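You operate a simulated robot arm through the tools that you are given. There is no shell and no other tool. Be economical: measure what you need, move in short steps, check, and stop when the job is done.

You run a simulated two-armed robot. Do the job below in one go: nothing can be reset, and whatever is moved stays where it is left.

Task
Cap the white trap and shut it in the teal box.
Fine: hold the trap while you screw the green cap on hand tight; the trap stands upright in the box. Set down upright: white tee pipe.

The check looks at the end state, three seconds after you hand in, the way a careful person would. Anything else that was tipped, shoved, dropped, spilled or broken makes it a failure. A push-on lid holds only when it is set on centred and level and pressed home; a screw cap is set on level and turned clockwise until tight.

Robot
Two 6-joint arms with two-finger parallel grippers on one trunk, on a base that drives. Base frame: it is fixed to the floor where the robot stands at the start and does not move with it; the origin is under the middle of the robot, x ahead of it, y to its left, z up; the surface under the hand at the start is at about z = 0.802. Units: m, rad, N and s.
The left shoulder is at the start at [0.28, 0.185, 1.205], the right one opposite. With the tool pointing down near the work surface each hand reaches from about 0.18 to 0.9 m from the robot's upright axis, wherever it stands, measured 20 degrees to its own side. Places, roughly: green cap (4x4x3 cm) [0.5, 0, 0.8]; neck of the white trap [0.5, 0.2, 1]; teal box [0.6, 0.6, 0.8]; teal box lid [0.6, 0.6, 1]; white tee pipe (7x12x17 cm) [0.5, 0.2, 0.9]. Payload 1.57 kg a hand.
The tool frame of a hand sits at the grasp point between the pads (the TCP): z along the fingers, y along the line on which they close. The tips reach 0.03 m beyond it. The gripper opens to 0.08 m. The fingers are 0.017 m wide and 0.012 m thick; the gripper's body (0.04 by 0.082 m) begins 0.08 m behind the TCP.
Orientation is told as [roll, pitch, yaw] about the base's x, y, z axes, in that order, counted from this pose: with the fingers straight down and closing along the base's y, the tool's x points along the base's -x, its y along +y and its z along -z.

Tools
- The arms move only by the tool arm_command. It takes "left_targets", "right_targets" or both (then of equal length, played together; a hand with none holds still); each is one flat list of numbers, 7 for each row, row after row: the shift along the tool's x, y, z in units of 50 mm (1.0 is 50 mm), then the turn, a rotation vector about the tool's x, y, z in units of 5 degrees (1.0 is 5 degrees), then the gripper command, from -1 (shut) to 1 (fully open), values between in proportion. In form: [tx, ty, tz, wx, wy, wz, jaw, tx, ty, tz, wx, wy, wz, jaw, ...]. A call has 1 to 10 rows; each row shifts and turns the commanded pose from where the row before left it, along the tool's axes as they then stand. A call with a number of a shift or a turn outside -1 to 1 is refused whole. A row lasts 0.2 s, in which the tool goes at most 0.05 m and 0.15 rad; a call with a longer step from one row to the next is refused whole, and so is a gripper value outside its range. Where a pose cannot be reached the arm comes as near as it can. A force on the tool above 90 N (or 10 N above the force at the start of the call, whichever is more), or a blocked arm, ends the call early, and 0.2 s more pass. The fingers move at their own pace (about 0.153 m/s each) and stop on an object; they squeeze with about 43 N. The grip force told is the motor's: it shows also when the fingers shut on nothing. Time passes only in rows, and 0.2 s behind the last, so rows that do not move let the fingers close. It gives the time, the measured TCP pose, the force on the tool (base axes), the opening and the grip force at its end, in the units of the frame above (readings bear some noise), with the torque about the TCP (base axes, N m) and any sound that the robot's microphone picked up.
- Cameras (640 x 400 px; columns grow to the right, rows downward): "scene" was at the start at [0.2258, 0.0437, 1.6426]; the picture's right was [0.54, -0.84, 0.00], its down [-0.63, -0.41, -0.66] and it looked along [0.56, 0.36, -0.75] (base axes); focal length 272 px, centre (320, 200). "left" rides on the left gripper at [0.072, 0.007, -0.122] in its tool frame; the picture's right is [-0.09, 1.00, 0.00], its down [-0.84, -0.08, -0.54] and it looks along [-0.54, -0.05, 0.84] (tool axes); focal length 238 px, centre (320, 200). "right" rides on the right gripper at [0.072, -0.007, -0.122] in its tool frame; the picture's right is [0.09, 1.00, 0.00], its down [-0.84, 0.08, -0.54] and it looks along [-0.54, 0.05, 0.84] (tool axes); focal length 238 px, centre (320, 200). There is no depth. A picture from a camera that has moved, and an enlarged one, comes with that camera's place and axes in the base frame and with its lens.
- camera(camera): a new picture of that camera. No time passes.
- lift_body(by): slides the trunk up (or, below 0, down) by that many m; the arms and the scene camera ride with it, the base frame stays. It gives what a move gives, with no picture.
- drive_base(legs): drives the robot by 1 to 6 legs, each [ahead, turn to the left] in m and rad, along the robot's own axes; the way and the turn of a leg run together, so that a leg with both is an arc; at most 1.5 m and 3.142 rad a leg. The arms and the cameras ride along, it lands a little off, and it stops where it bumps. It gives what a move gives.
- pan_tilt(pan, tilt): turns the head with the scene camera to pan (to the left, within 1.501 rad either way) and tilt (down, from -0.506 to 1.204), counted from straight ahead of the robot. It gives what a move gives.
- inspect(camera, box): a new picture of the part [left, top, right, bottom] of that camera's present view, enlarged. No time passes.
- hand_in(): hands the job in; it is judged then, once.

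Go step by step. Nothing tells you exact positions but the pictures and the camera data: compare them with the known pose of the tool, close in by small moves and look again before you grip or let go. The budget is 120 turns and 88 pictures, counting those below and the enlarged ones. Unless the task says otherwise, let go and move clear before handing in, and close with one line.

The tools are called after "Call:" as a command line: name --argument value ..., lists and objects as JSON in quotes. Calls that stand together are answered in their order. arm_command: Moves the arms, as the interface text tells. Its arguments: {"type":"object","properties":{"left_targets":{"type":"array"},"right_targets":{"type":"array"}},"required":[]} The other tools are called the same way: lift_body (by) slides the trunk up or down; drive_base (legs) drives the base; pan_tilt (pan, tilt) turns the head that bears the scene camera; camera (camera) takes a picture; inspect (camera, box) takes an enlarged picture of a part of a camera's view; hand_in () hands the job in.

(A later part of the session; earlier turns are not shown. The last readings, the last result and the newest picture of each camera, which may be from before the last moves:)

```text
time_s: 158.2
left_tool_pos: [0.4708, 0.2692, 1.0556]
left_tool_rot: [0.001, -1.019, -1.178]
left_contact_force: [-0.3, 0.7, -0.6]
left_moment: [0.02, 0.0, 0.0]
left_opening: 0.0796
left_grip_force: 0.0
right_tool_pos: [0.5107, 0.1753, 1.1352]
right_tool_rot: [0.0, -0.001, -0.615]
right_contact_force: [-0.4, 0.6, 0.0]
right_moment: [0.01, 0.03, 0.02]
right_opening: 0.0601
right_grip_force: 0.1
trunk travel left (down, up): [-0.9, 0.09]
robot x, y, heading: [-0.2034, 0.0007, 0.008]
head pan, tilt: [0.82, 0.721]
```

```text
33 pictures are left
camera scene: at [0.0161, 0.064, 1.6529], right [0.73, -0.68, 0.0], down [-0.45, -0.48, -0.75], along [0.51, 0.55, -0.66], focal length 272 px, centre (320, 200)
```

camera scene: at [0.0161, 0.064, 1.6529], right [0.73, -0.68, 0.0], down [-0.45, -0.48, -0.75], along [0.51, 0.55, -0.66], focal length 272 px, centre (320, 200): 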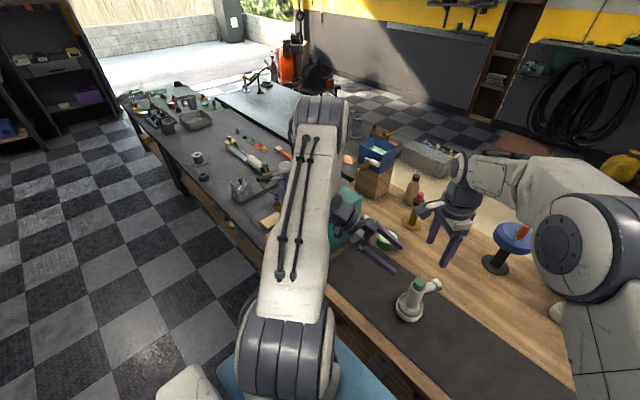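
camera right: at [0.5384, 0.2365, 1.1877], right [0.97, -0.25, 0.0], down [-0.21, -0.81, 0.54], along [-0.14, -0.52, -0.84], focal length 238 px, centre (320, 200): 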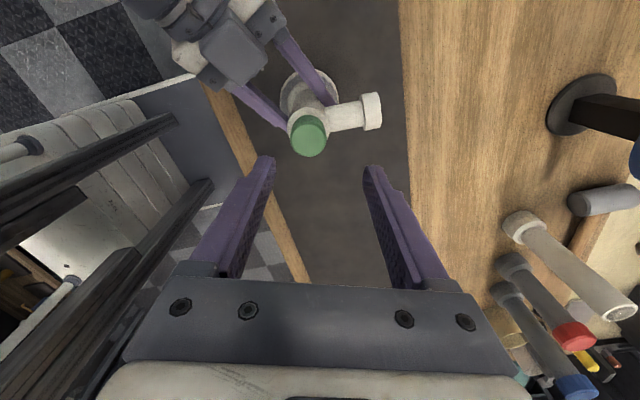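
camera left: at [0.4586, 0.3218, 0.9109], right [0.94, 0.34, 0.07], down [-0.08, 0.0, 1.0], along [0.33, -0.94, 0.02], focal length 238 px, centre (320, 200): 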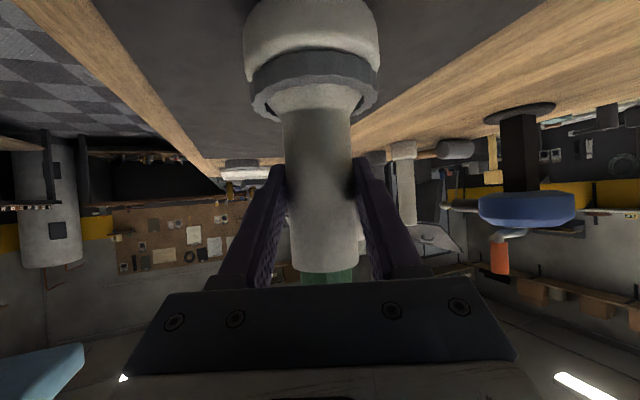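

The tee stands upright and capped. I raise the left hand to point straight down (jaws along x, as the handle needs), and turn the right wrist so its camera looks at the box.

Call:
arm_command --left_targets '[-0.252, 0.156, -0.842, 0, 0, 0, 1, -0.252, 0.156, -0.842, 0, 0, 0, 1, -0.252, 0.156, -0.842, 0, 0, 0, 1, -0.252, 0.156, -0.842, 0, 0, 0, 1, -0.252, 0.156, -0.842, 0, 0, 0, 1, 0, 0, 0, 0, 0.973, 0, 1, 0, 0, 0, 0, 0.973, 0, 1, 0, 0, 0, 0, 0.973, 0, 1, 0, 0, 0, 0, 0.973, 0, 1, 0, 0, 0, 0, 0.973, 0, 1]' --right_targets '[0, 0, 0, 0, 0, -1, 0.5, 0, 0, 0, 0, 0, -1, 0.5, 0, 0, 0, 0, 0, -1, 0.5, 0, 0, 0, 0, 0, -1, 0.5, 0, 0, 0, 0, 0, -1, 0.5, 0, 0, 0, 0, 0, -1, 0.5, 0, 0, 0, 0, 0, -1, 0.5, 0, 0, 0, 0, 0, -1, 0.5, 0, 0, 0, 0, 0, -1, 0.5, 0, 0, 0, 0, 0, -1, 0.5]'

Call:
arm_command --left_targets '[0, 0, 0, 0, 0.973, 0, 1, 0, 0, 0, 0, 0.973, 0, 1, 0, 0, 0, 0, 0.973, 0, 1, 0, 0, 0, 0, 0.973, 0, 1, 0, 0, 0, 0, 0.973, 0, 1, 0, 0, 0, 0, 0.973, 0, 1, 0, 0, 0, 0, 0.973, 0, 1, 0, 0, 0, 0, 0, 0.9, 1, 0, 0, 0, 0, 0, 0.9, 1, 0, 0, 0, 0, 0, 0.9, 1]' --right_targets '[0, 0, 0, 0, 0, -1, 0.5, 0, 0, 0, 0, 0, -1, 0.5, 0, 0, 0, 0, 0, -1, 0.5, 0, 0, 0, 0, 0, -1, 0.5, 0, 0, 0, 0, 0, -1, 0.5, 0, 0, 0, 0, 0, -1, 0.5, 0, 0, 0, 0, 0, -1, 0.5, 0, 0, 0, 0, 0, -1, 0.5, 0, 0, 0, 0, 0, -1, 0.5, 0, 0, 0, 0, 0, -1, 0.5]'

Call:
arm_command --left_targets '[0, 0, 0, 0, 0, 0.9, 1, 0, 0, 0, 0, 0, 0.9, 1, 0, 0, 0, 0, 0, 0, 1, 0, 0, 0, 0, 0, 0, 1, 0, 0, 0, 0, 0, 0, 1]' --right_targets '[0, 0, 0, 0, 0, -1, 0.5, 0, 0, 0, 0, 0, -1, 0.5, 0, 0, 0, 0, 0, -1, 0.5, 0, 0, 0, 0, 0, -1, 0.5, 0, 0, 0, 0, 0, -1, 0.5]'

Call:
camera --camera "right"

```text
time_s: 160.4
left_tool_pos: [0.4503, 0.4204, 1.2188]
left_tool_rot: [0.002, -0.594, -1.177]
left_contact_force: [0.2, 0.2, 0.3]
left_moment: [0.03, -0.01, 0.02]
left_opening: 0.0802
left_grip_force: 0.0
right_tool_pos: [0.5105, 0.1747, 1.1362]
right_tool_rot: [0.0, 0.0, 0.261]
right_contact_force: [-0.3, -0.2, 0.1]
right_moment: [0.02, 0.0, 0.01]
right_opening: 0.0599
right_grip_force: 0.0
trunk travel left (down, up): [-0.9, 0.09]
robot x, y, heading: [-0.2002, 0.0033, 0.0]
head pan, tilt: [0.82, 0.721]
```

```text
time_s: 162.6
left_tool_pos: [0.4504, 0.4196, 1.2201]
left_tool_rot: [-0.001, 0.002, -1.413]
left_contact_force: [0.8, -0.6, 0.0]
left_moment: [0.0, 0.0, 0.0]
left_opening: 0.0799
left_grip_force: 0.1
right_tool_pos: [0.5104, 0.1742, 1.136]
right_tool_rot: [0.002, -0.001, 1.133]
right_contact_force: [0.0, -1.5, 1.1]
right_moment: [0.0, 0.04, 0.0]
right_opening: 0.0596
right_grip_force: 0.1
trunk travel left (down, up): [-0.9, 0.09]
robot x, y, heading: [-0.1982, -0.0004, 0.003]
head pan, tilt: [0.82, 0.721]
```

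```text
time_s: 163.8
left_tool_pos: [0.4504, 0.4192, 1.2203]
left_tool_rot: [0.0, -0.001, -1.57]
left_contact_force: [-0.3, 0.2, -0.3]
left_moment: [0.01, 0.0, 0.01]
left_opening: 0.0801
left_grip_force: 0.1
right_tool_pos: [0.5108, 0.1748, 1.1364]
right_tool_rot: [0.0, 0.001, 1.569]
right_contact_force: [0.6, 0.4, 0.5]
right_moment: [0.02, 0.06, -0.02]
right_opening: 0.0601
right_grip_force: 0.0
trunk travel left (down, up): [-0.9, 0.09]
robot x, y, heading: [-0.1994, 0.0024, 0.008]
head pan, tilt: [0.82, 0.721]
```

```text
32 pictures are left
camera right: at [0.5165, 0.1035, 1.2588], right [-1.0, -0.09, 0.0], down [-0.08, 0.84, 0.54], along [-0.05, 0.54, -0.84], focal length 238 px, centre (320, 200)
```

right: 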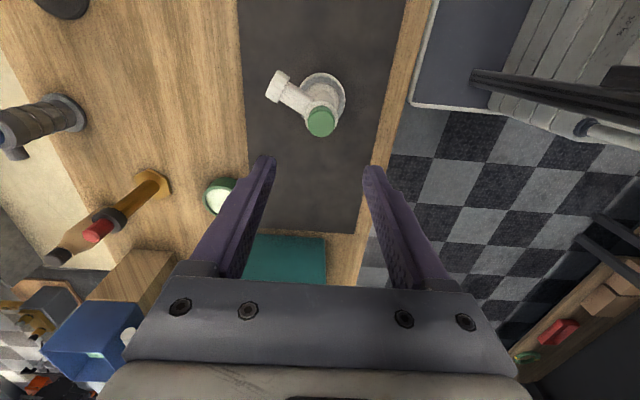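

The box's top is hidden from here. I turn the left hand to yaw 0 and hover it before the box so its camera sees the front face and lid.

Call:
arm_command --left_targets '[0, 0, 0, 0, 0, -1, 1, 0, 0, 0, 0, 0, -1, 1, 0, 0, 0, 0, 0, -1, 1, 0, 0, 0, 0, 0, -1, 1, 0, 0, 0, 0, 0, -1, 1, 0, 0, 0, 0, 0, -1, 1, 0, 0, 0, 0, 0, -1, 1, 0, 0, 0, 0, 0, -1, 1, 0, 0, 0, 0, 0, -1, 1, 0, 0, 0, 0, 0, -1, 1]' --right_targets '[0, 0, -0.8, 0, 0, 0, 0.5, 0, 0, -0.8, 0, 0, 0, 0.5, 0, 0, -0.8, 0, 0, 0, 0.5, 0, 0, -0.8, 0, 0, 0, 0.5, 0, 0, 0, 0, 0, 1, 0.5, 0, 0, 0, 0, 0, 1, 0.5, 0, 0, 0, 0, 0, 1, 0.5, 0, 0, 0, 0, 0, 1, 0.5, 0, 0, 0, 0, 0, 1, 0.5, 0, 0, 0, 0, 0, 1, 0.5]'

Call:
arm_command --left_targets '[0, 0, 0, 0, 0, -1, 1, 0, 0, 0, 0, 0, -1, 1, 0, 0, 0, 0, 0, -1, 1, 0, 0, 0, 0, 0, -1, 1, 0, 0, 0, 0, 0, -1, 1, 0, 0, 0, 0, 0, -1, 1, 0, 0, 0, 0, 0, -1, 1, 0, 0, 0, 0, 0, -1, 1, 0.1, 0.8, 0, 0, 0, 0, 1, 0.3, 0.8, 0.16, 0, 0, 0, 1]' --right_targets '[0, 0, 0, 0, 0, 1, 0.5, 0, 0, 0, 0, 0, 1, 0.5, 0, 0, 0, 0, 0, 1, 0.5, 0, 0, 0, 0, 0, 1, 0.5, 0, 0, 0, 0, 0, 1, 0.5, 0, 0, 0, 0, 0, 1, 0.5, 0, 0, 0, 0, 0, 1, 0.5, 0, 0, 0, 0, 0, 1, 0.5, 0, 0, 0, 0, 0, 1, 0.5, 0, 0, 0, 0, 0, 1, 0.5]'

Call:
arm_command --left_targets '[0.5, 0.8, 0.2, 0, 0, 0, 1, 0.5, 0.8, 0.2, 0, 0, 0, 1, 0.4, 0.8, 0.2, 0, 0, 0, 1, 0, 0, 0, 0, 0, 0, 1]'

Call:
camera --camera "left"

```text
time_s: 166.0
left_tool_pos: [0.4501, 0.4203, 1.2201]
left_tool_rot: [0.0, 0.0, -0.695]
left_contact_force: [-0.1, -0.1, 0.5]
left_moment: [0.01, -0.01, 0.01]
left_opening: 0.08
left_grip_force: 0.1
right_tool_pos: [0.5112, 0.1761, 1.2967]
right_tool_rot: [0.0, 0.0, 1.044]
right_contact_force: [-0.5, -1.1, -1.3]
right_moment: [0.03, 0.03, -0.03]
right_opening: 0.06
right_grip_force: 0.1
trunk travel left (down, up): [-0.9, 0.09]
robot x, y, heading: [-0.2065, -0.0004, 0.008]
head pan, tilt: [0.82, 0.721]
```

```text
time_s: 168.2
left_tool_pos: [0.4294, 0.5013, 1.2134]
left_tool_rot: [0.001, -0.001, 0.0]
left_contact_force: [0.0, 0.4, -0.1]
left_moment: [-0.01, 0.01, -0.01]
left_opening: 0.08
left_grip_force: 0.1
right_tool_pos: [0.5124, 0.175, 1.296]
right_tool_rot: [-0.002, 0.0, 0.171]
right_contact_force: [0.3, -0.4, 0.1]
right_moment: [0.0, 0.0, -0.02]
right_opening: 0.0598
right_grip_force: 0.0
trunk travel left (down, up): [-0.9, 0.09]
robot x, y, heading: [-0.2036, -0.0002, 0.002]
head pan, tilt: [0.82, 0.721]
```

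```text
time_s: 169.2
left_tool_pos: [0.3588, 0.6214, 1.1836]
left_tool_rot: [0.001, 0.0, 0.0]
left_contact_force: [0.0, -0.2, 0.2]
left_moment: [-0.01, 0.01, -0.01]
left_opening: 0.0797
left_grip_force: 0.0
right_tool_pos: [0.5118, 0.1757, 1.2971]
right_tool_rot: [0.001, 0.0, 0.173]
right_contact_force: [-0.9, 0.5, 0.0]
right_moment: [0.01, -0.03, 0.0]
right_opening: 0.0603
right_grip_force: 0.1
trunk travel left (down, up): [-0.9, 0.09]
robot x, y, heading: [-0.2026, 0.0026, 0.001]
head pan, tilt: [0.82, 0.721]
```

```text
31 pictures are left
camera left: at [0.2864, 0.629, 1.3066], right [0.09, 1.0, 0.0], down [0.84, -0.08, 0.54], along [0.54, -0.05, -0.84], focal length 238 px, centre (320, 200)
```

left: 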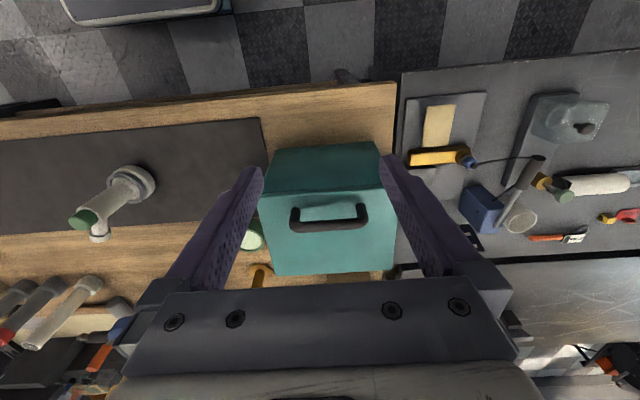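

Call:
inspect --camera "left" --box '[250, 130, 410, 290]'

```text
2.50 times, centred on (330, 210) of left
camera zoom: at [0.2864, 0.629, 1.3066], right [0.09, 1.0, 0.0], down [0.84, -0.08, 0.54], along [0.54, -0.05, -0.84], focal length 596 px, centre (295, 175)
```

zoom: 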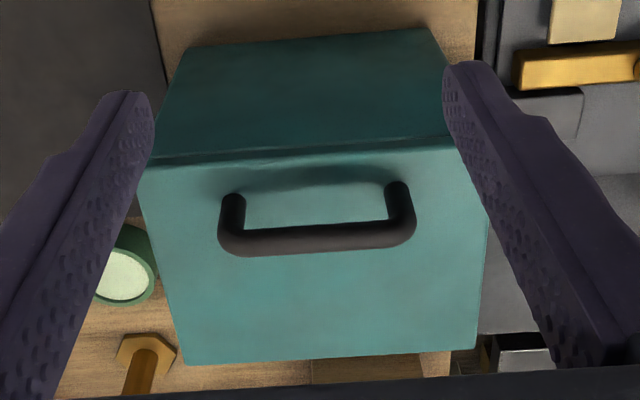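

The lid is a thin plate with its handle near the front edge, so it is most likely hinged at the far side. I'll raise both arms and reposition the base left of here so that the left hand reaches the lid and the right hand reaches both tee and box.

Call:
arm_command --left_targets '[0.2, 0, -0.8, 0, 0, 0, 1, 0.5, -0.3, -0.8, 0, 0, 0, 1, 0.5, -0.3, -0.8, 0, 0, 0, 1, 0.5, -0.3, -0.8, 0, 0, 0, 1, 0.3, -0.3, -0.4, 0, 0, 0, 1]' --right_targets '[0.3, 0, -0.4, 0, 0, 0, 0.5, 0.6, -0.3, -0.4, 0, 0, 0, 0.5, 0.6, -0.3, -0.4, 0, 0, 0, 0.5, 0.6, -0.3, -0.4, 0, 0, 0, 0.5, 0.3, -0.3, 0, 0, 0, 0, 0.5]'

Call:
drive_base --legs '[[0, 1.2], [0.26, 0], [0, -0.65]]'

Call:
pan_tilt --pan -0.1 --tilt 0.8

Call:
camera --camera "scene"

```text
time_s: 170.4
left_tool_pos: [0.2589, 0.5576, 1.3624]
left_tool_rot: [-0.001, -0.001, 0.002]
left_contact_force: [0.1, 0.7, 0.3]
left_moment: [0.02, 0.02, -0.01]
left_opening: 0.0798
left_grip_force: 0.1
right_tool_pos: [0.4006, 0.0949, 1.3771]
right_tool_rot: [-0.001, 0.0, 0.17]
right_contact_force: [-0.5, 0.9, -0.3]
right_moment: [0.02, -0.01, -0.02]
right_opening: 0.0601
right_grip_force: 0.0
trunk travel left (down, up): [-0.9, 0.09]
robot x, y, heading: [-0.2003, 0.0017, 0.004]
head pan, tilt: [0.82, 0.721]
```

```text
time_s: 177.0
left_tool_pos: [-0.0467, 0.961, 1.3628]
left_tool_rot: [0.0, -0.001, 0.592]
left_contact_force: [0.3, 0.4, -0.1]
left_moment: [0.0, 0.02, 0.01]
left_opening: 0.0799
left_grip_force: 0.2
right_tool_pos: [0.3311, 0.6543, 1.3762]
right_tool_rot: [0.001, 0.0, 0.766]
right_contact_force: [0.7, -0.5, -0.4]
right_moment: [0.02, 0.0, -0.01]
right_opening: 0.0599
right_grip_force: 0.0
trunk travel left (down, up): [-0.9, 0.09]
robot x, y, heading: [-0.1184, 0.2344, 0.592]
head pan, tilt: [0.82, 0.721]
```

```text
time_s: 178.2
left_tool_pos: [-0.046, 0.9589, 1.3625]
left_tool_rot: [0.0, 0.0, 0.594]
left_contact_force: [0.0, 0.2, -0.2]
left_moment: [-0.01, 0.01, -0.01]
left_opening: 0.0798
left_grip_force: 0.0
right_tool_pos: [0.3303, 0.6542, 1.3762]
right_tool_rot: [-0.002, 0.001, 0.766]
right_contact_force: [-0.8, -0.3, 0.1]
right_moment: [-0.02, -0.03, -0.01]
right_opening: 0.0598
right_grip_force: 0.1
trunk travel left (down, up): [-0.9, 0.09]
robot x, y, heading: [-0.1101, 0.2394, 0.585]
head pan, tilt: [-0.099, 0.799]
```

```text
29 pictures are left
camera scene: at [0.088, 0.3672, 1.6465], right [0.48, -0.88, 0.0], down [-0.63, -0.34, -0.7], along [0.61, 0.33, -0.72], focal length 272 px, centre (320, 200)
```

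scene: 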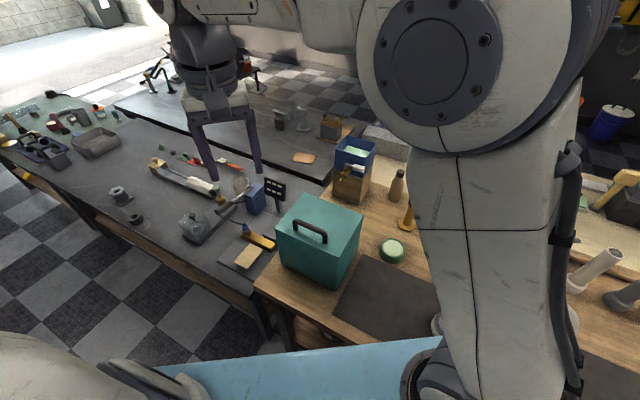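

Nothing was touched, and the box is well in view. Zooming on it.

Call:
inspect --camera "scene" --box '[260, 180, 380, 290]'

```text
3.64 times, centred on (320, 235) of scene
camera zoom: at [0.088, 0.3672, 1.6465], right [0.48, -0.88, 0.0], down [-0.63, -0.34, -0.7], along [0.61, 0.33, -0.72], focal length 988 px, centre (320, 73)
```

zoom: 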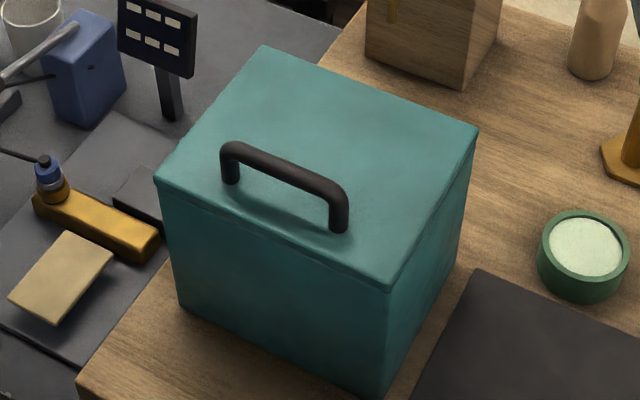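

Handle centre is about [0.494, 0.619, 1.045]. I send the right hand over the tee (jaws across the branch) and the left hand above the handle with jaws along x.

Call:
arm_command --left_targets '[0, 0, 0, 0, 0, -1, 1, 0, 0, 0, 0, 0, -1, 1, 0, 0, 0, 0, 0, -1, 1, 0, 0, 0, 0, 0, -1, 1, 0, 0, 0, 0, 0, -1, 1, 0, 0, 0, 0, 0, -1, 1, 0, 0, 0, 0, 0, -1, 1, 0, 0, 0, 0, 0, -1, 1, 0, 0, 0, 0, 0, -1, 1, 0, 0, 0, 0, 0, -1, 1]' --right_targets '[0.367, -0.855, 0.218, 0, 0, 0, 1, 0.367, -0.855, 0.218, 0, 0, 0, 1, 0.367, -0.855, 0.218, 0, 0, 0, 1, 0.367, -0.855, 0.218, 0, 0, 0, 1, 0.367, -0.855, 0.218, 0, 0, 0, 1, 0.367, -0.855, 0.218, 0, 0, 0, 1, 0.367, -0.855, 0.218, 0, 0, 0, 1, 0.367, -0.855, 0.218, 0, 0, 0, 1, 0.367, -0.855, 0.218, 0, 0, 0, 1, 0.367, -0.855, 0.218, 0, 0, 0, 1]'

Call:
arm_command --left_targets '[0, 0, 0, 0, 0, -0.6, 1, 0, 0, 0, 0, 0, -0.6, 1, 0.487, -0.771, 0.229, 0, 0, 0, 1, 0.487, -0.771, 0.229, 0, 0, 0, 1, 0.487, -0.771, 0.229, 0, 0, 0, 1, 0.487, -0.771, 0.229, 0, 0, 0, 1, 0.487, -0.771, 0.229, 0, 0, 0, 1, 0.487, -0.771, 0.229, 0, 0, 0, 1, 0.487, -0.771, 0.229, 0, 0, 0, 1, 0.487, -0.771, 0.229, 0, 0, 0, 1]' --right_targets '[0.367, -0.855, 0.218, 0, 0, 0, 1, 0, 0, 0, 0, 0, 1, 1, 0, 0, 0, 0, 0, 1, 1, 0, 0, 0, 0, 0, 1, 1, 0, 0, 0, 0, 0, 1, 1, 0, 0, 0, 0, 0, 1, 1, 0, 0, 0, 0, 0, 1, 1, 0, 0, 0, 0, 0, 1, 1, 0, 0, 0, 0, 0, 1, 1, 0, 0, 0, 0, 0, 1, 1]'

Call:
arm_command --left_targets '[0.487, -0.771, 0.229, 0, 0, 0, 1, 0.487, -0.771, 0.229, 0, 0, 0, 1, 0.487, -0.771, 0.229, 0, 0, 0, 1, 0.487, -0.771, 0.229, 0, 0, 0, 1, 0, 0, 0, 0, 0, 0, 1]' --right_targets '[0, 0, 0, 0, 0, 1, 1, 0, 0, 0, 0, 0, 1, 1, 0, 0, 0, 0, 0, 1, 1, 0, 0, 0, 0, 0, 1, 1, 0, 0, 0, 0, 0, 0.6, 1]'

Call:
camera --camera "left"

```text
time_s: 180.4
left_tool_pos: [-0.0465, 0.9587, 1.3616]
left_tool_rot: [-0.002, -0.002, 1.468]
left_contact_force: [0.0, 0.6, 0.7]
left_moment: [-0.03, -0.04, 0.0]
left_opening: 0.0799
left_grip_force: 0.1
right_tool_pos: [0.494, 0.2176, 1.2674]
right_tool_rot: [0.0, 0.001, 0.765]
right_contact_force: [0.1, -0.3, 0.1]
right_moment: [-0.02, 0.03, -0.01]
right_opening: 0.08
right_grip_force: 0.1
trunk travel left (down, up): [-0.9, 0.09]
robot x, y, heading: [-0.1211, 0.2402, 0.594]
head pan, tilt: [-0.099, 0.799]
```

```text
time_s: 182.6
left_tool_pos: [0.2628, 0.7626, 1.2698]
left_tool_rot: [0.0, -0.003, 1.571]
left_contact_force: [-0.1, 0.0, -0.2]
left_moment: [-0.02, 0.0, 0.0]
left_opening: 0.0798
left_grip_force: 0.0
right_tool_pos: [0.5104, 0.175, 1.2566]
right_tool_rot: [0.0, 0.0, -0.022]
right_contact_force: [-0.8, 0.5, 1.2]
right_moment: [-0.01, 0.0, 0.01]
right_opening: 0.08
right_grip_force: 0.1
trunk travel left (down, up): [-0.9, 0.09]
robot x, y, heading: [-0.1156, 0.2384, 0.596]
head pan, tilt: [-0.099, 0.799]
```

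```text
time_s: 183.8
left_tool_pos: [0.4164, 0.6669, 1.2221]
left_tool_rot: [0.0, -0.003, 1.571]
left_contact_force: [-0.9, -1.4, 0.0]
left_moment: [0.02, 0.04, -0.04]
left_opening: 0.0799
left_grip_force: 0.1
right_tool_pos: [0.5111, 0.1749, 1.2569]
right_tool_rot: [-0.001, 0.001, -0.424]
right_contact_force: [0.5, -0.4, 0.3]
right_moment: [-0.02, 0.01, 0.04]
right_opening: 0.0798
right_grip_force: 0.1
trunk travel left (down, up): [-0.9, 0.09]
robot x, y, heading: [-0.1169, 0.2387, 0.593]
head pan, tilt: [-0.099, 0.799]
```

```text
27 pictures are left
camera left: at [0.4109, 0.5968, 1.3444], right [-1.0, 0.09, 0.0], down [0.08, 0.84, 0.54], along [0.05, 0.54, -0.84], focal length 238 px, centre (320, 200)
```

left: 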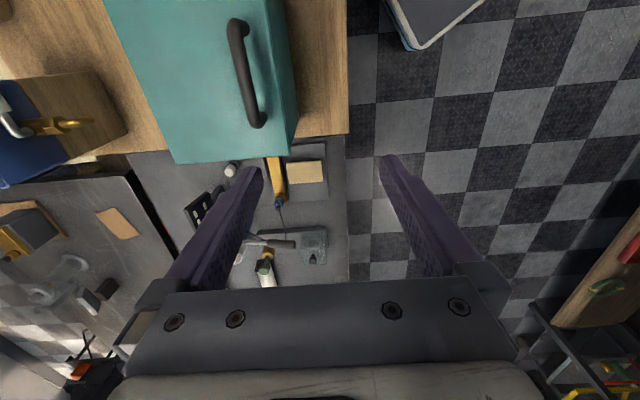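

The handle is at [0.495, 0.617]. I centre over it, descend with open jaws to z≈1.047, and close on the bar.

Call:
arm_command --left_targets '[0.5, -0.79, 0.2, 0, 0, 0, 1, 0.5, -0.79, 0.2, 0, 0, 0, 1, 0, 0, 0.8, 0, 0, 0, 1, 0, 0, 0.8, 0, 0, 0, 1, 0, 0, 0.8, 0, 0, 0, 1, 0, 0, 0.7, 0, 0, 0, 1, 0, 0, 0, 0, 0, 0, 1]'

Call:
inspect --camera "scene" --box '[240, 170, 400, 290]'

```text
time_s: 185.4
left_tool_pos: [0.4963, 0.6171, 1.0479]
left_tool_rot: [-0.001, -0.003, 1.573]
left_contact_force: [0.8, 0.4, 0.8]
left_moment: [-0.02, 0.0, -0.01]
left_opening: 0.0804
left_grip_force: 0.2
right_tool_pos: [0.5106, 0.1757, 1.2572]
right_tool_rot: [0.001, -0.002, -0.42]
right_contact_force: [-0.3, -0.4, -0.4]
right_moment: [0.01, -0.01, 0.01]
right_opening: 0.08
right_grip_force: 0.0
trunk travel left (down, up): [-0.9, 0.09]
robot x, y, heading: [-0.1179, 0.2384, 0.597]
head pan, tilt: [-0.099, 0.799]
```

```text
3.33 times, centred on (320, 230) of scene
camera zoom: at [0.0883, 0.3671, 1.6465], right [0.47, -0.88, 0.0], down [-0.63, -0.34, -0.7], along [0.61, 0.33, -0.72], focal length 906 px, centre (320, 100)
```

zoom: 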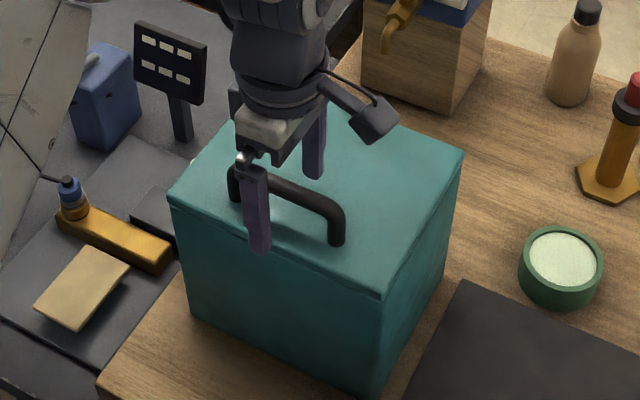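

Fingers straddle the bar. I close and lift about 12 mm along the expected arc, to feel whether the lid swings or lifts.

Call:
arm_command --left_targets '[0, 0, 0, 0, 0, 0, -1, 0, 0, 0, 0, 0, 0, -1, 0, 0, 0, 0, 0, 0, -1, 0, 0, 0, 0, 0, 0, -1, 0, -0.02, -0.06, 0, 0, 0, -1, 0, -0.02, -0.06, 0, 0, 0, -1, 0, -0.02, -0.06, 0, 0, 0, -1, 0, -0.02, -0.06, 0, 0, 0, -1]'

Call:
inspect --camera "scene" --box '[240, 170, 400, 290]'

```text
time_s: 187.2
left_tool_pos: [0.5019, 0.618, 1.059]
left_tool_rot: [-0.001, 0.0, 1.569]
left_contact_force: [17.5, -4.5, -10.6]
left_moment: [-0.06, 0.09, -0.08]
left_opening: 0.0155
left_grip_force: 31.4
right_tool_pos: [0.5118, 0.1735, 1.2564]
right_tool_rot: [0.0, 0.002, -0.422]
right_contact_force: [0.6, -0.3, 0.4]
right_moment: [-0.01, 0.01, 0.04]
right_opening: 0.0798
right_grip_force: 0.2
trunk travel left (down, up): [-0.9, 0.09]
robot x, y, heading: [-0.1155, 0.2361, 0.589]
head pan, tilt: [-0.099, 0.799]
```

```text
3.33 times, centred on (320, 230) of scene
camera zoom: at [0.0898, 0.3669, 1.6462], right [0.47, -0.88, 0.0], down [-0.63, -0.34, -0.7], along [0.61, 0.33, -0.72], focal length 906 px, centre (320, 100)
```

zoom: 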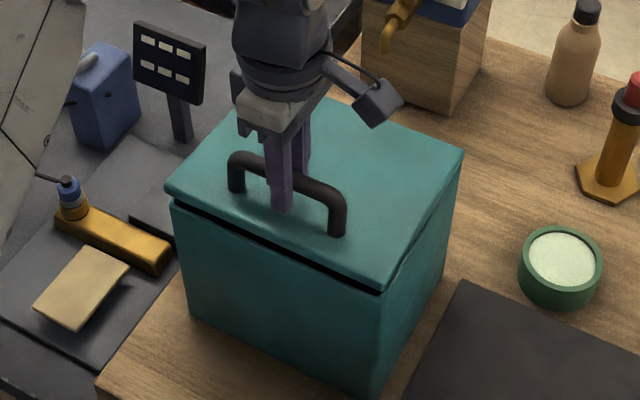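

It is hinged at the far edge: the front lifted. I follow the arc around the hinge (about x 0.65, z 0.995) up to 30° and check forces.

Call:
arm_command --left_targets '[0, -0.085, -0.14, 0, 0, 0, -1, 0, -0.085, -0.14, 0, 0, 0, -1, 0, -0.159, -0.236, 0, 0, 0, -1, 0, -0.159, -0.236, 0, 0, 0, -1, 0, -0.198, -0.204, 0, 0, 0, -1, 0, -0.198, -0.204, 0, 0, 0, -1]'

Call:
inspect --camera "scene" --box '[220, 150, 420, 290]'

```text
time_s: 188.6
left_tool_pos: [0.5448, 0.6175, 1.1193]
left_tool_rot: [0.0, -0.001, 1.57]
left_contact_force: [-3.4, -10.5, 0.5]
left_moment: [-0.22, 0.23, -0.14]
left_opening: 0.0157
left_grip_force: 31.5
right_tool_pos: [0.5105, 0.1747, 1.2574]
right_tool_rot: [0.001, 0.001, -0.423]
right_contact_force: [-0.8, 0.5, 0.1]
right_moment: [0.02, 0.0, 0.02]
right_opening: 0.0801
right_grip_force: 0.0
trunk travel left (down, up): [-0.9, 0.09]
robot x, y, heading: [-0.1166, 0.2373, 0.591]
head pan, tilt: [-0.099, 0.799]
```

```text
2.86 times, centred on (320, 220) of scene
camera zoom: at [0.0879, 0.3662, 1.6466], right [0.47, -0.88, 0.0], down [-0.63, -0.34, -0.7], along [0.61, 0.33, -0.72], focal length 776 px, centre (320, 143)
```

zoom: 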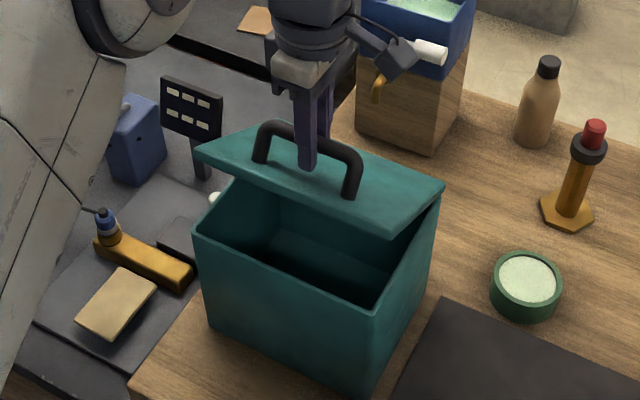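

Opening cleanly with low forces. I continue the arc to 70°.

Call:
arm_command --left_targets '[0, -0.229, -0.167, 0, 0, 0, -1, 0, -0.229, -0.167, 0, 0, 0, -1, 0, -0.256, -0.125, 0, 0, 0, -1, 0, -0.256, -0.125, 0, 0, 0, -1, 0, -0.273, -0.078, 0, 0, 0, -1, 0, -0.273, -0.078, 0, 0, 0, -1, 0, -0.283, -0.03, 0, 0, 0, -1, 0, -0.283, -0.03, 0, 0, 0, -1]'

Call:
inspect --camera "scene" --box '[220, 110, 440, 290]'

```text
time_s: 190.4
left_tool_pos: [0.6268, 0.6184, 1.1555]
left_tool_rot: [-0.001, -0.002, 1.571]
left_contact_force: [0.1, 3.1, 1.8]
left_moment: [-0.02, -0.1, -0.3]
left_opening: 0.0155
left_grip_force: 31.5
left hand out of reach, approached as far as the arm can: row 7, 8
right_tool_pos: [0.5095, 0.1749, 1.257]
right_tool_rot: [-0.002, -0.001, -0.424]
right_contact_force: [-0.6, 0.2, 0.4]
right_moment: [0.01, 0.03, 0.01]
right_opening: 0.0802
right_grip_force: 0.0
trunk travel left (down, up): [-0.9, 0.09]
robot x, y, heading: [-0.1116, 0.235, 0.599]
head pan, tilt: [-0.099, 0.799]
```

```text
2.22 times, centred on (330, 200) of scene
camera zoom: at [0.0882, 0.3671, 1.6464], right [0.47, -0.88, 0.0], down [-0.63, -0.34, -0.7], along [0.61, 0.33, -0.72], focal length 604 px, centre (298, 200)
```

zoom: 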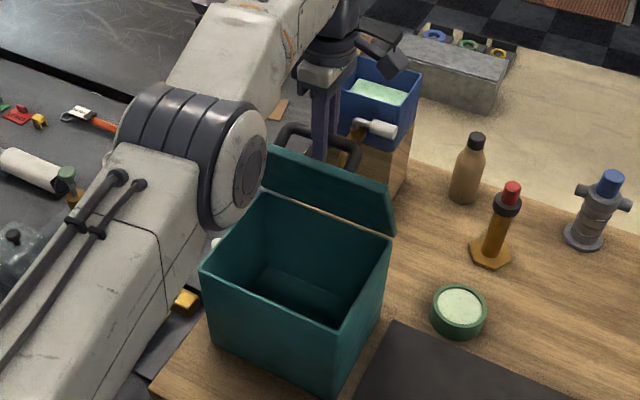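

The lid is at about 62°, and the left arm is at its reach limit. Tilting the hand outward about the bar gains reach; I tilt 20° and see.

Call:
arm_command --left_targets '[0, 0, 0, 1, 0, 0, -1, 0, 0, 0, 1, 0, 0, -1, 0, 0, 0, 1, 0, 0, -1, 0, 0, 0, 1, 0, 0, -1, 0, 0, 0, 0, 0, 0, -1]'

```text
time_s: 191.6
left_tool_pos: [0.6257, 0.6182, 1.1558]
left_tool_rot: [-0.349, 0.0, 1.571]
left_contact_force: [-1.3, -0.4, -0.2]
left_moment: [-0.08, 0.16, -0.37]
left_opening: 0.0154
left_grip_force: 30.9
right_tool_pos: [0.5103, 0.1745, 1.2562]
right_tool_rot: [0.001, 0.0, -0.423]
right_contact_force: [0.0, 0.0, 0.5]
right_moment: [0.0, -0.02, 0.04]
right_opening: 0.0801
right_grip_force: 0.0
trunk travel left (down, up): [-0.9, 0.09]
robot x, y, heading: [-0.1135, 0.2357, 0.597]
head pan, tilt: [-0.099, 0.799]
```

Good; now I continue the arc with the tilted hand to 90°.

Call:
arm_command --left_targets '[0, -0.209, 0.055, 0, 0, 0, -1, 0, -0.209, 0.055, 0, 0, 0, -1, 0, -0.259, 0.116, 0, 0, 0, -1, 0, -0.259, 0.116, 0, 0, 0, -1, 0, -0.236, 0.16, 0, 0, 0, -1, 0, -0.236, 0.16, 0, 0, 0, -1, 0, 0, 0, 0, 0, 0, -1]'

Call:
inspect --camera "scene" --box '[220, 110, 440, 290]'

```text
time_s: 193.2
left_tool_pos: [0.7026, 0.6177, 1.1487]
left_tool_rot: [-0.347, -0.002, 1.57]
left_contact_force: [0.1, 0.4, -3.5]
left_moment: [0.0, -0.03, -0.31]
left_opening: 0.0153
left_grip_force: 31.3
right_tool_pos: [0.5104, 0.1758, 1.2562]
right_tool_rot: [-0.001, 0.0, -0.423]
right_contact_force: [0.2, 0.2, -0.1]
right_moment: [-0.01, 0.02, -0.03]
right_opening: 0.08
right_grip_force: 0.1
trunk travel left (down, up): [-0.9, 0.09]
robot x, y, heading: [-0.1185, 0.2353, 0.596]
head pan, tilt: [-0.099, 0.799]
```

```text
2.22 times, centred on (330, 200) of scene
camera zoom: at [0.0884, 0.3671, 1.6464], right [0.47, -0.88, 0.0], down [-0.63, -0.34, -0.7], along [0.61, 0.33, -0.72], focal length 604 px, centre (298, 200)
```

zoom: 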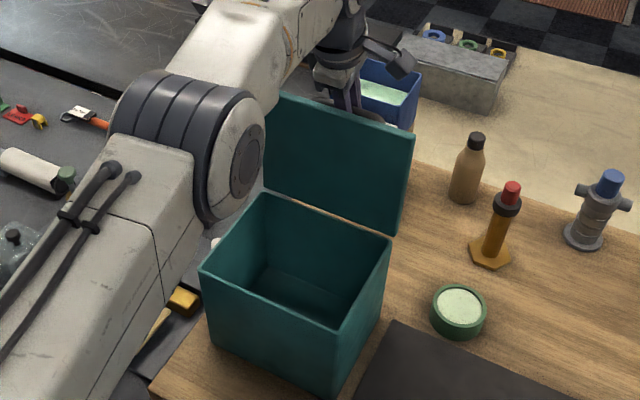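

The lid is vertical. I push on to about 100° so it can rest open, then let go cautiously.

Call:
arm_command --left_targets '[0, -0.166, 0.157, 0, 0, 0, -1, 0, -0.166, 0.157, 0, 0, 0, -1, 0, 0, 0, 0, 0, 0, -1]'

```text
time_s: 194.0
left_tool_pos: [0.7095, 0.6176, 1.1451]
left_tool_rot: [-0.363, -0.003, 1.572]
left_contact_force: [10.1, 8.6, 26.4]
left_moment: [-0.19, 0.15, -0.48]
left_opening: 0.0156
left_grip_force: 31.0
left hand out of reach, approached as far as the arm can: row 1, 2
right_tool_pos: [0.5109, 0.1738, 1.2574]
right_tool_rot: [-0.001, -0.001, -0.423]
right_contact_force: [0.5, 0.2, 0.0]
right_moment: [0.02, 0.02, -0.01]
right_opening: 0.0802
right_grip_force: 0.1
trunk travel left (down, up): [-0.9, 0.09]
robot x, y, heading: [-0.1189, 0.2396, 0.597]
head pan, tilt: [-0.099, 0.799]
```

Call:
arm_command --left_targets '[0, 0, 0, 1, 0, 0, -1, 0, 0, 0, 1, 0, 0, -1, 0, -0.12, 0.15, 0, 0, 0, -1, 0, -0.12, 0.15, 0, 0, 0, -1, 0, 0, 0, 0, 0, 0, -1]'

Call:
inspect --camera "scene" --box '[220, 110, 440, 290]'

```text
time_s: 194.6
left_tool_pos: [0.6979, 0.618, 1.1487]
left_tool_rot: [-0.48, -0.002, 1.568]
left_contact_force: [-29.0, -0.4, 36.5]
left_moment: [-0.68, 6.48, -0.08]
left_opening: 0.0153
left_grip_force: 31.2
right_tool_pos: [0.5075, 0.1742, 1.2574]
right_tool_rot: [0.003, -0.001, -0.422]
right_contact_force: [0.2, 0.8, 1.1]
right_moment: [-0.02, -0.01, 0.0]
right_opening: 0.0797
right_grip_force: 0.0
trunk travel left (down, up): [-0.9, 0.09]
robot x, y, heading: [-0.1169, 0.2353, 0.6]
head pan, tilt: [-0.099, 0.799]
stopped in row 3 (left hand): the force on the tool passed its limit at 100 N (the readings are from after the stop); the commanded pose is now the measured one
```

```text
2.22 times, centred on (330, 200) of scene
camera zoom: at [0.0837, 0.3661, 1.6469], right [0.48, -0.88, 0.0], down [-0.63, -0.34, -0.7], along [0.61, 0.33, -0.72], focal length 604 px, centre (298, 200)
```

zoom: 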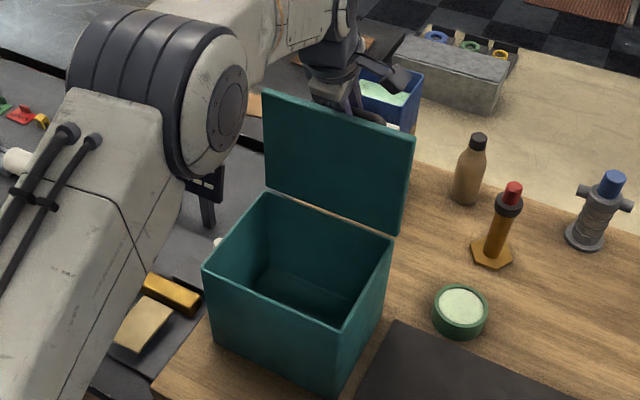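

The extra tilt made the gripper bear on the lid's edge; I tilt back and check that forces vanish.

Call:
arm_command --left_targets '[0, 0, 0, -1, 0, 0, -1, 0, 0, 0, -1, 0, 0, -1, 0, 0, 0, 0, 0, 0, -1, 0, 0, 0, 0, 0, 0, -1]'

```text
time_s: 195.6
left_tool_pos: [0.6975, 0.6172, 1.1488]
left_tool_rot: [-0.323, -0.006, 1.57]
left_contact_force: [10.4, -0.1, 25.9]
left_moment: [0.53, -0.25, -0.14]
left_opening: 0.0154
left_grip_force: 30.9
left hand out of reach, approached as far as the arm can: row 2
right_tool_pos: [0.5104, 0.1737, 1.2567]
right_tool_rot: [0.0, 0.001, -0.423]
right_contact_force: [-0.3, -0.7, -0.1]
right_moment: [0.02, 0.0, -0.01]
right_opening: 0.0802
right_grip_force: 0.1
trunk travel left (down, up): [-0.9, 0.09]
robot x, y, heading: [-0.1182, 0.2364, 0.599]
head pan, tilt: [-0.099, 0.799]
```

I ease up slightly and loosen the jaws only partly (the fingers still fence the bar) to see whether the lid stays by itself.

Call:
arm_command --left_targets '[0, -0.02, -0.06, 0, 0, 0, -1, 0, 0, 0, 0, 0, 0, -0.1, 0, 0, 0, 0, 0, 0, -0.1, 0, 0, 0, 0, 0, 0, -0.1]'

Call:
inspect --camera "scene" --box '[220, 110, 440, 290]'

```text
time_s: 196.6
left_tool_pos: [0.6938, 0.6194, 1.1456]
left_tool_rot: [-0.311, -0.004, 1.567]
left_contact_force: [0.4, 0.1, 0.7]
left_moment: [0.01, -0.02, 0.02]
left_opening: 0.0361
left_grip_force: 0.0
right_tool_pos: [0.5113, 0.1759, 1.2562]
right_tool_rot: [0.001, 0.001, -0.422]
right_contact_force: [0.5, 0.3, -0.1]
right_moment: [-0.03, 0.01, 0.01]
right_opening: 0.0801
right_grip_force: 0.0
trunk travel left (down, up): [-0.9, 0.09]
robot x, y, heading: [-0.118, 0.2354, 0.596]
head pan, tilt: [-0.099, 0.799]
```

```text
2.22 times, centred on (330, 200) of scene
camera zoom: at [0.0876, 0.3674, 1.6464], right [0.48, -0.88, 0.0], down [-0.63, -0.34, -0.7], along [0.61, 0.33, -0.72], focal length 604 px, centre (298, 200)
```

zoom: 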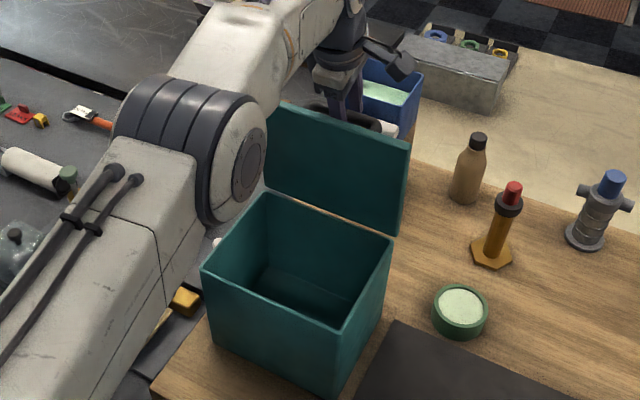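

With zero force the lid stands on its own at about 88°. I narrow the jaws slightly for clearance and withdraw straight back along the fingers.

Call:
arm_command --left_targets '[0, 0, 0, 0, 0, 0, -0.3, 0, 0, -0.3, 0, 0, 0, -0.3, 0, 0, -0.5, 0, 0, 0, -0.3, 0, 0, -0.6, 0, 0, 0, -0.3, 0, 0, -0.7, 0, 0, 0, -0.3, 0, 0, -0.7, 0, 0, 0, -0.3]'

Call:
camera --camera "scene"

```text
time_s: 198.0
left_tool_pos: [0.653, 0.6188, 1.2815]
left_tool_rot: [-0.31, -0.005, 1.569]
left_contact_force: [0.3, -0.6, -0.4]
left_moment: [-0.01, 0.0, -0.01]
left_opening: 0.0279
left_grip_force: 0.1
right_tool_pos: [0.5097, 0.1747, 1.2572]
right_tool_rot: [0.0, 0.0, -0.422]
right_contact_force: [0.2, 0.3, -0.3]
right_moment: [-0.01, 0.01, -0.03]
right_opening: 0.08
right_grip_force: 0.1
trunk travel left (down, up): [-0.9, 0.09]
robot x, y, heading: [-0.1143, 0.2337, 0.6]
head pan, tilt: [-0.099, 0.799]
```

```text
19 pictures are left
camera scene: at [0.0875, 0.3673, 1.6465], right [0.48, -0.88, 0.0], down [-0.63, -0.34, -0.7], along [0.61, 0.33, -0.72], focal length 272 px, centre (320, 200)
```

scene: 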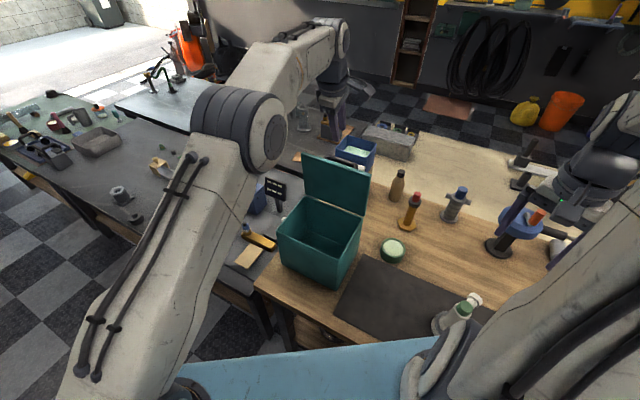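

The lid stays open by itself. I swing the left arm out of the way and look down with the right camera at the tee.

Call:
arm_command --left_targets '[-0.4, 0.725, -0.36, 0, 0, 0, 0, -0.4, 0.725, -0.36, 0, 0, 0, 0, -0.4, 0.725, -0.36, 0, 0, 0, 0, -0.4, 0.725, -0.36, 0, 0, 0, 0, -0.4, 0.725, -0.36, 0, 0, 0, 0, -0.4, 0.725, -0.36, 0, 0, 0, 0, -0.4, 0.725, -0.36, 0, 0, 0, 0, -0.4, 0.725, -0.36, 0, 0, 0, 0, -0.4, 0.725, -0.36, 0, 0, 0, 0, -0.4, 0.725, -0.36, 0, 0, 0, 0]' --right_targets '[0, 0, 0.3, 0, 0, 0, 1, 0, 0, 0.6, 0, 0, 0, 1, 0, 0, 0.6, 0, 0, 0, 1, 0, 0, 0.6, 0, 0, 0, 1, 0, 0, 0, 0, 0, 0, 1, 0, 0, 0, 0, 0, 0, 1, 0, 0, 0, 0, 0, 0, 1, 0, 0, 0, 0, 0, 0, 1, 0, 0, 0, 0, 0, 0, 1, 0, 0, 0, 0, 0, 0, 1]'

Call:
inspect --camera "right" --box '[200, 40, 440, 200]'

```text
time_s: 200.2
left_tool_pos: [0.2514, 0.8174, 1.342]
left_tool_rot: [-0.31, -0.002, 1.566]
left_contact_force: [0.7, 0.1, 0.3]
left_moment: [-0.02, 0.01, 0.01]
left_opening: 0.0402
left_grip_force: 0.0
right_tool_pos: [0.5086, 0.1754, 1.1526]
right_tool_rot: [0.0, -0.002, -0.422]
right_contact_force: [0.4, 0.3, -1.2]
right_moment: [0.03, -0.01, 0.0]
right_opening: 0.0798
right_grip_force: 0.1
trunk travel left (down, up): [-0.9, 0.09]
robot x, y, heading: [-0.1138, 0.242, 0.591]
head pan, tilt: [-0.099, 0.799]
```

```text
2.50 times, centred on (320, 120) of right
camera zoom: at [0.4396, 0.1983, 1.2749], right [0.32, 0.95, 0.0], down [0.8, -0.27, 0.54], along [0.51, -0.18, -0.84], focal length 596 px, centre (320, 400)
```

zoom: 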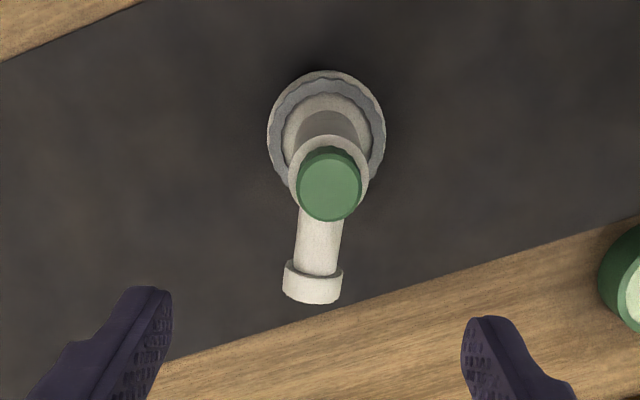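

The cap's centre is about 3–4 mm off the tool axis; I correct, descend with jaws across the branch onto the body just below the cap, and close.

Call:
arm_command --right_targets '[0.06, 0.08, 0.6, 0, 0, 0, 1, 0, 0, 0.8, 0, 0, 0, 1, 0, 0, 0.8, 0, 0, 0, 1, 0, 0, 0.8, 0, 0, 0, 1, 0, 0, 0.6, 0, 0, 0, 1, 0, 0, 0.3, 0, 0, 0, 1, 0, 0, 0, 0, 0, 0, -1, 0, 0, 0, 0, 0, 0, -1, 0, 0, 0, 0, 0, 0, -1, 0, 0, 0, 0, 0, 0, -1]'

Call:
inspect --camera "right" --box '[220, 60, 420, 240]'

```text
time_s: 202.4
left_tool_pos: [0.2529, 0.818, 1.3425]
left_tool_rot: [-0.312, -0.004, 1.57]
left_contact_force: [0.2, 0.2, -0.9]
left_moment: [0.02, -0.01, 0.0]
left_opening: 0.0398
left_grip_force: 0.2
right_tool_pos: [0.5107, 0.1814, 0.9567]
right_tool_rot: [0.001, 0.001, -0.419]
right_contact_force: [0.3, -0.3, -1.0]
right_moment: [-0.01, 0.01, 0.01]
right_opening: 0.0405
right_grip_force: 43.2
trunk travel left (down, up): [-0.9, 0.09]
robot x, y, heading: [-0.1156, 0.2362, 0.596]
head pan, tilt: [-0.099, 0.799]
```

```text
2.22 times, centred on (320, 150) of right
camera zoom: at [0.4408, 0.2038, 1.0793], right [0.32, 0.95, 0.0], down [0.8, -0.27, 0.54], along [0.51, -0.18, -0.84], focal length 530 px, centre (320, 311)
```

zoom: 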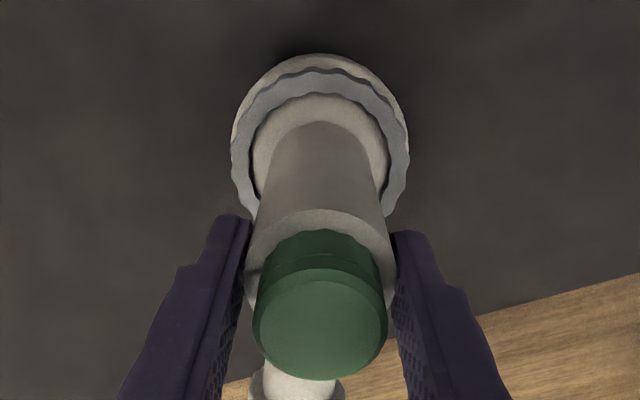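

Gripped at 40.5 mm. I lift it 26 cm and carry it above the box at about [0.53, 0.63], keeping the orientation.

Call:
arm_command --right_targets '[0, 0, -0.2, 0, 0, 0, -1, 0, 0, -0.6, 0, 0, 0, -1, 0, 0, -0.9, 0, 0, 0, -1, 0, 0, -0.9, 0, 0, 0, -1, 0, 0, -0.9, 0, 0, 0, -1, 0, 0, -0.9, 0, 0, 0, -1, 0, 0, -0.8, 0, 0, 0, -1, 0, 0, 0, 0, 0, 0, -1]'

Call:
arm_command --right_targets '[0.33, 0.838, 0, 0, 0, 0, -1, 0.33, 0.838, 0, 0, 0, 0, -1, 0.33, 0.838, 0, 0, 0, 0, -1, 0.33, 0.838, 0, 0, 0, 0, -1, 0.33, 0.838, 0, 0, 0, 0, -1, 0.33, 0.838, 0, 0, 0, 0, -1, 0.33, 0.838, 0, 0, 0, 0, -1, 0.33, 0.838, 0, 0, 0, 0, -1, 0.33, 0.838, 0, 0, 0, 0, -1]'

Call:
inspect --camera "scene" --box '[220, 110, 440, 300]'

```text
time_s: 204.2
left_tool_pos: [0.251, 0.8184, 1.3427]
left_tool_rot: [-0.312, -0.003, 1.567]
left_contact_force: [0.0, 0.4, -0.3]
left_moment: [0.03, -0.01, -0.02]
left_opening: 0.0401
left_grip_force: 0.1
right_tool_pos: [0.506, 0.1802, 1.2193]
right_tool_rot: [0.0, -0.001, -0.422]
right_contact_force: [0.3, 0.4, -2.3]
right_moment: [0.01, 0.0, 0.01]
right_opening: 0.0407
right_grip_force: 43.0
trunk travel left (down, up): [-0.9, 0.09]
robot x, y, heading: [-0.1164, 0.2353, 0.593]
head pan, tilt: [-0.099, 0.799]
```

```text
time_s: 206.2
left_tool_pos: [0.2515, 0.8178, 1.3426]
left_tool_rot: [-0.31, -0.004, 1.569]
left_contact_force: [0.7, 0.2, -0.1]
left_moment: [-0.01, -0.01, -0.01]
left_opening: 0.0398
left_grip_force: 0.1
right_tool_pos: [0.5286, 0.5861, 1.2177]
right_tool_rot: [-0.001, 0.0, -0.422]
right_contact_force: [-0.8, -0.5, -2.2]
right_moment: [0.02, -0.01, -0.03]
right_opening: 0.0408
right_grip_force: 42.7
trunk travel left (down, up): [-0.9, 0.09]
robot x, y, heading: [-0.1159, 0.2369, 0.597]
head pan, tilt: [-0.099, 0.799]
```

```text
2.11 times, centred on (330, 205) of scene
camera zoom: at [0.0875, 0.3675, 1.6465], right [0.48, -0.88, 0.0], down [-0.63, -0.34, -0.7], along [0.61, 0.33, -0.72], focal length 572 px, centre (299, 190)
```

zoom: 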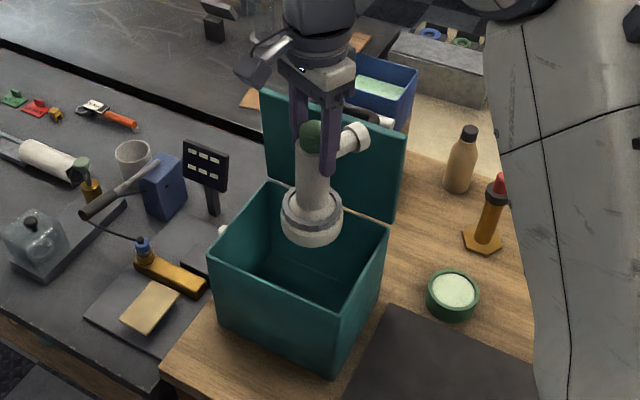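

The tee hangs upright above the box. I shift 4 cm in +y to the box's middle and lower it most of the way.

Call:
arm_command --right_targets '[0.16, 0.356, 0, 0, 0, 0, -1, 0.16, 0.356, 0, 0, 0, 0, -1, 0, 0, 0.6, 0, 0, 0, -1, 0, 0, 0.6, 0, 0, 0, -1, 0, 0, 0.6, 0, 0, 0, -1, 0, 0, 0, 0, 0, 0, -1]'

Call:
inspect --camera "scene" --box '[240, 150, 400, 290]'

```text
time_s: 207.6
left_tool_pos: [0.2527, 0.8192, 1.3428]
left_tool_rot: [-0.312, -0.002, 1.569]
left_contact_force: [0.3, -0.2, 0.1]
left_moment: [0.03, -0.01, 0.0]
left_opening: 0.0401
left_grip_force: 0.2
right_tool_pos: [0.529, 0.6252, 1.1251]
right_tool_rot: [0.0, 0.001, -0.423]
right_contact_force: [-1.3, -0.4, -1.7]
right_moment: [0.0, 0.03, 0.01]
right_opening: 0.0409
right_grip_force: 42.8
trunk travel left (down, up): [-0.9, 0.09]
robot x, y, heading: [-0.1138, 0.238, 0.601]
head pan, tilt: [-0.099, 0.799]
```

```text
2.86 times, centred on (320, 220) of scene
camera zoom: at [0.0877, 0.3676, 1.6465], right [0.48, -0.88, 0.0], down [-0.63, -0.34, -0.7], along [0.61, 0.33, -0.72], focal length 776 px, centre (320, 143)
```

zoom: 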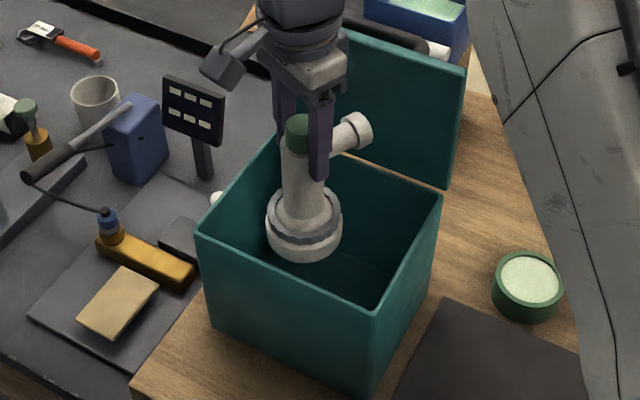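

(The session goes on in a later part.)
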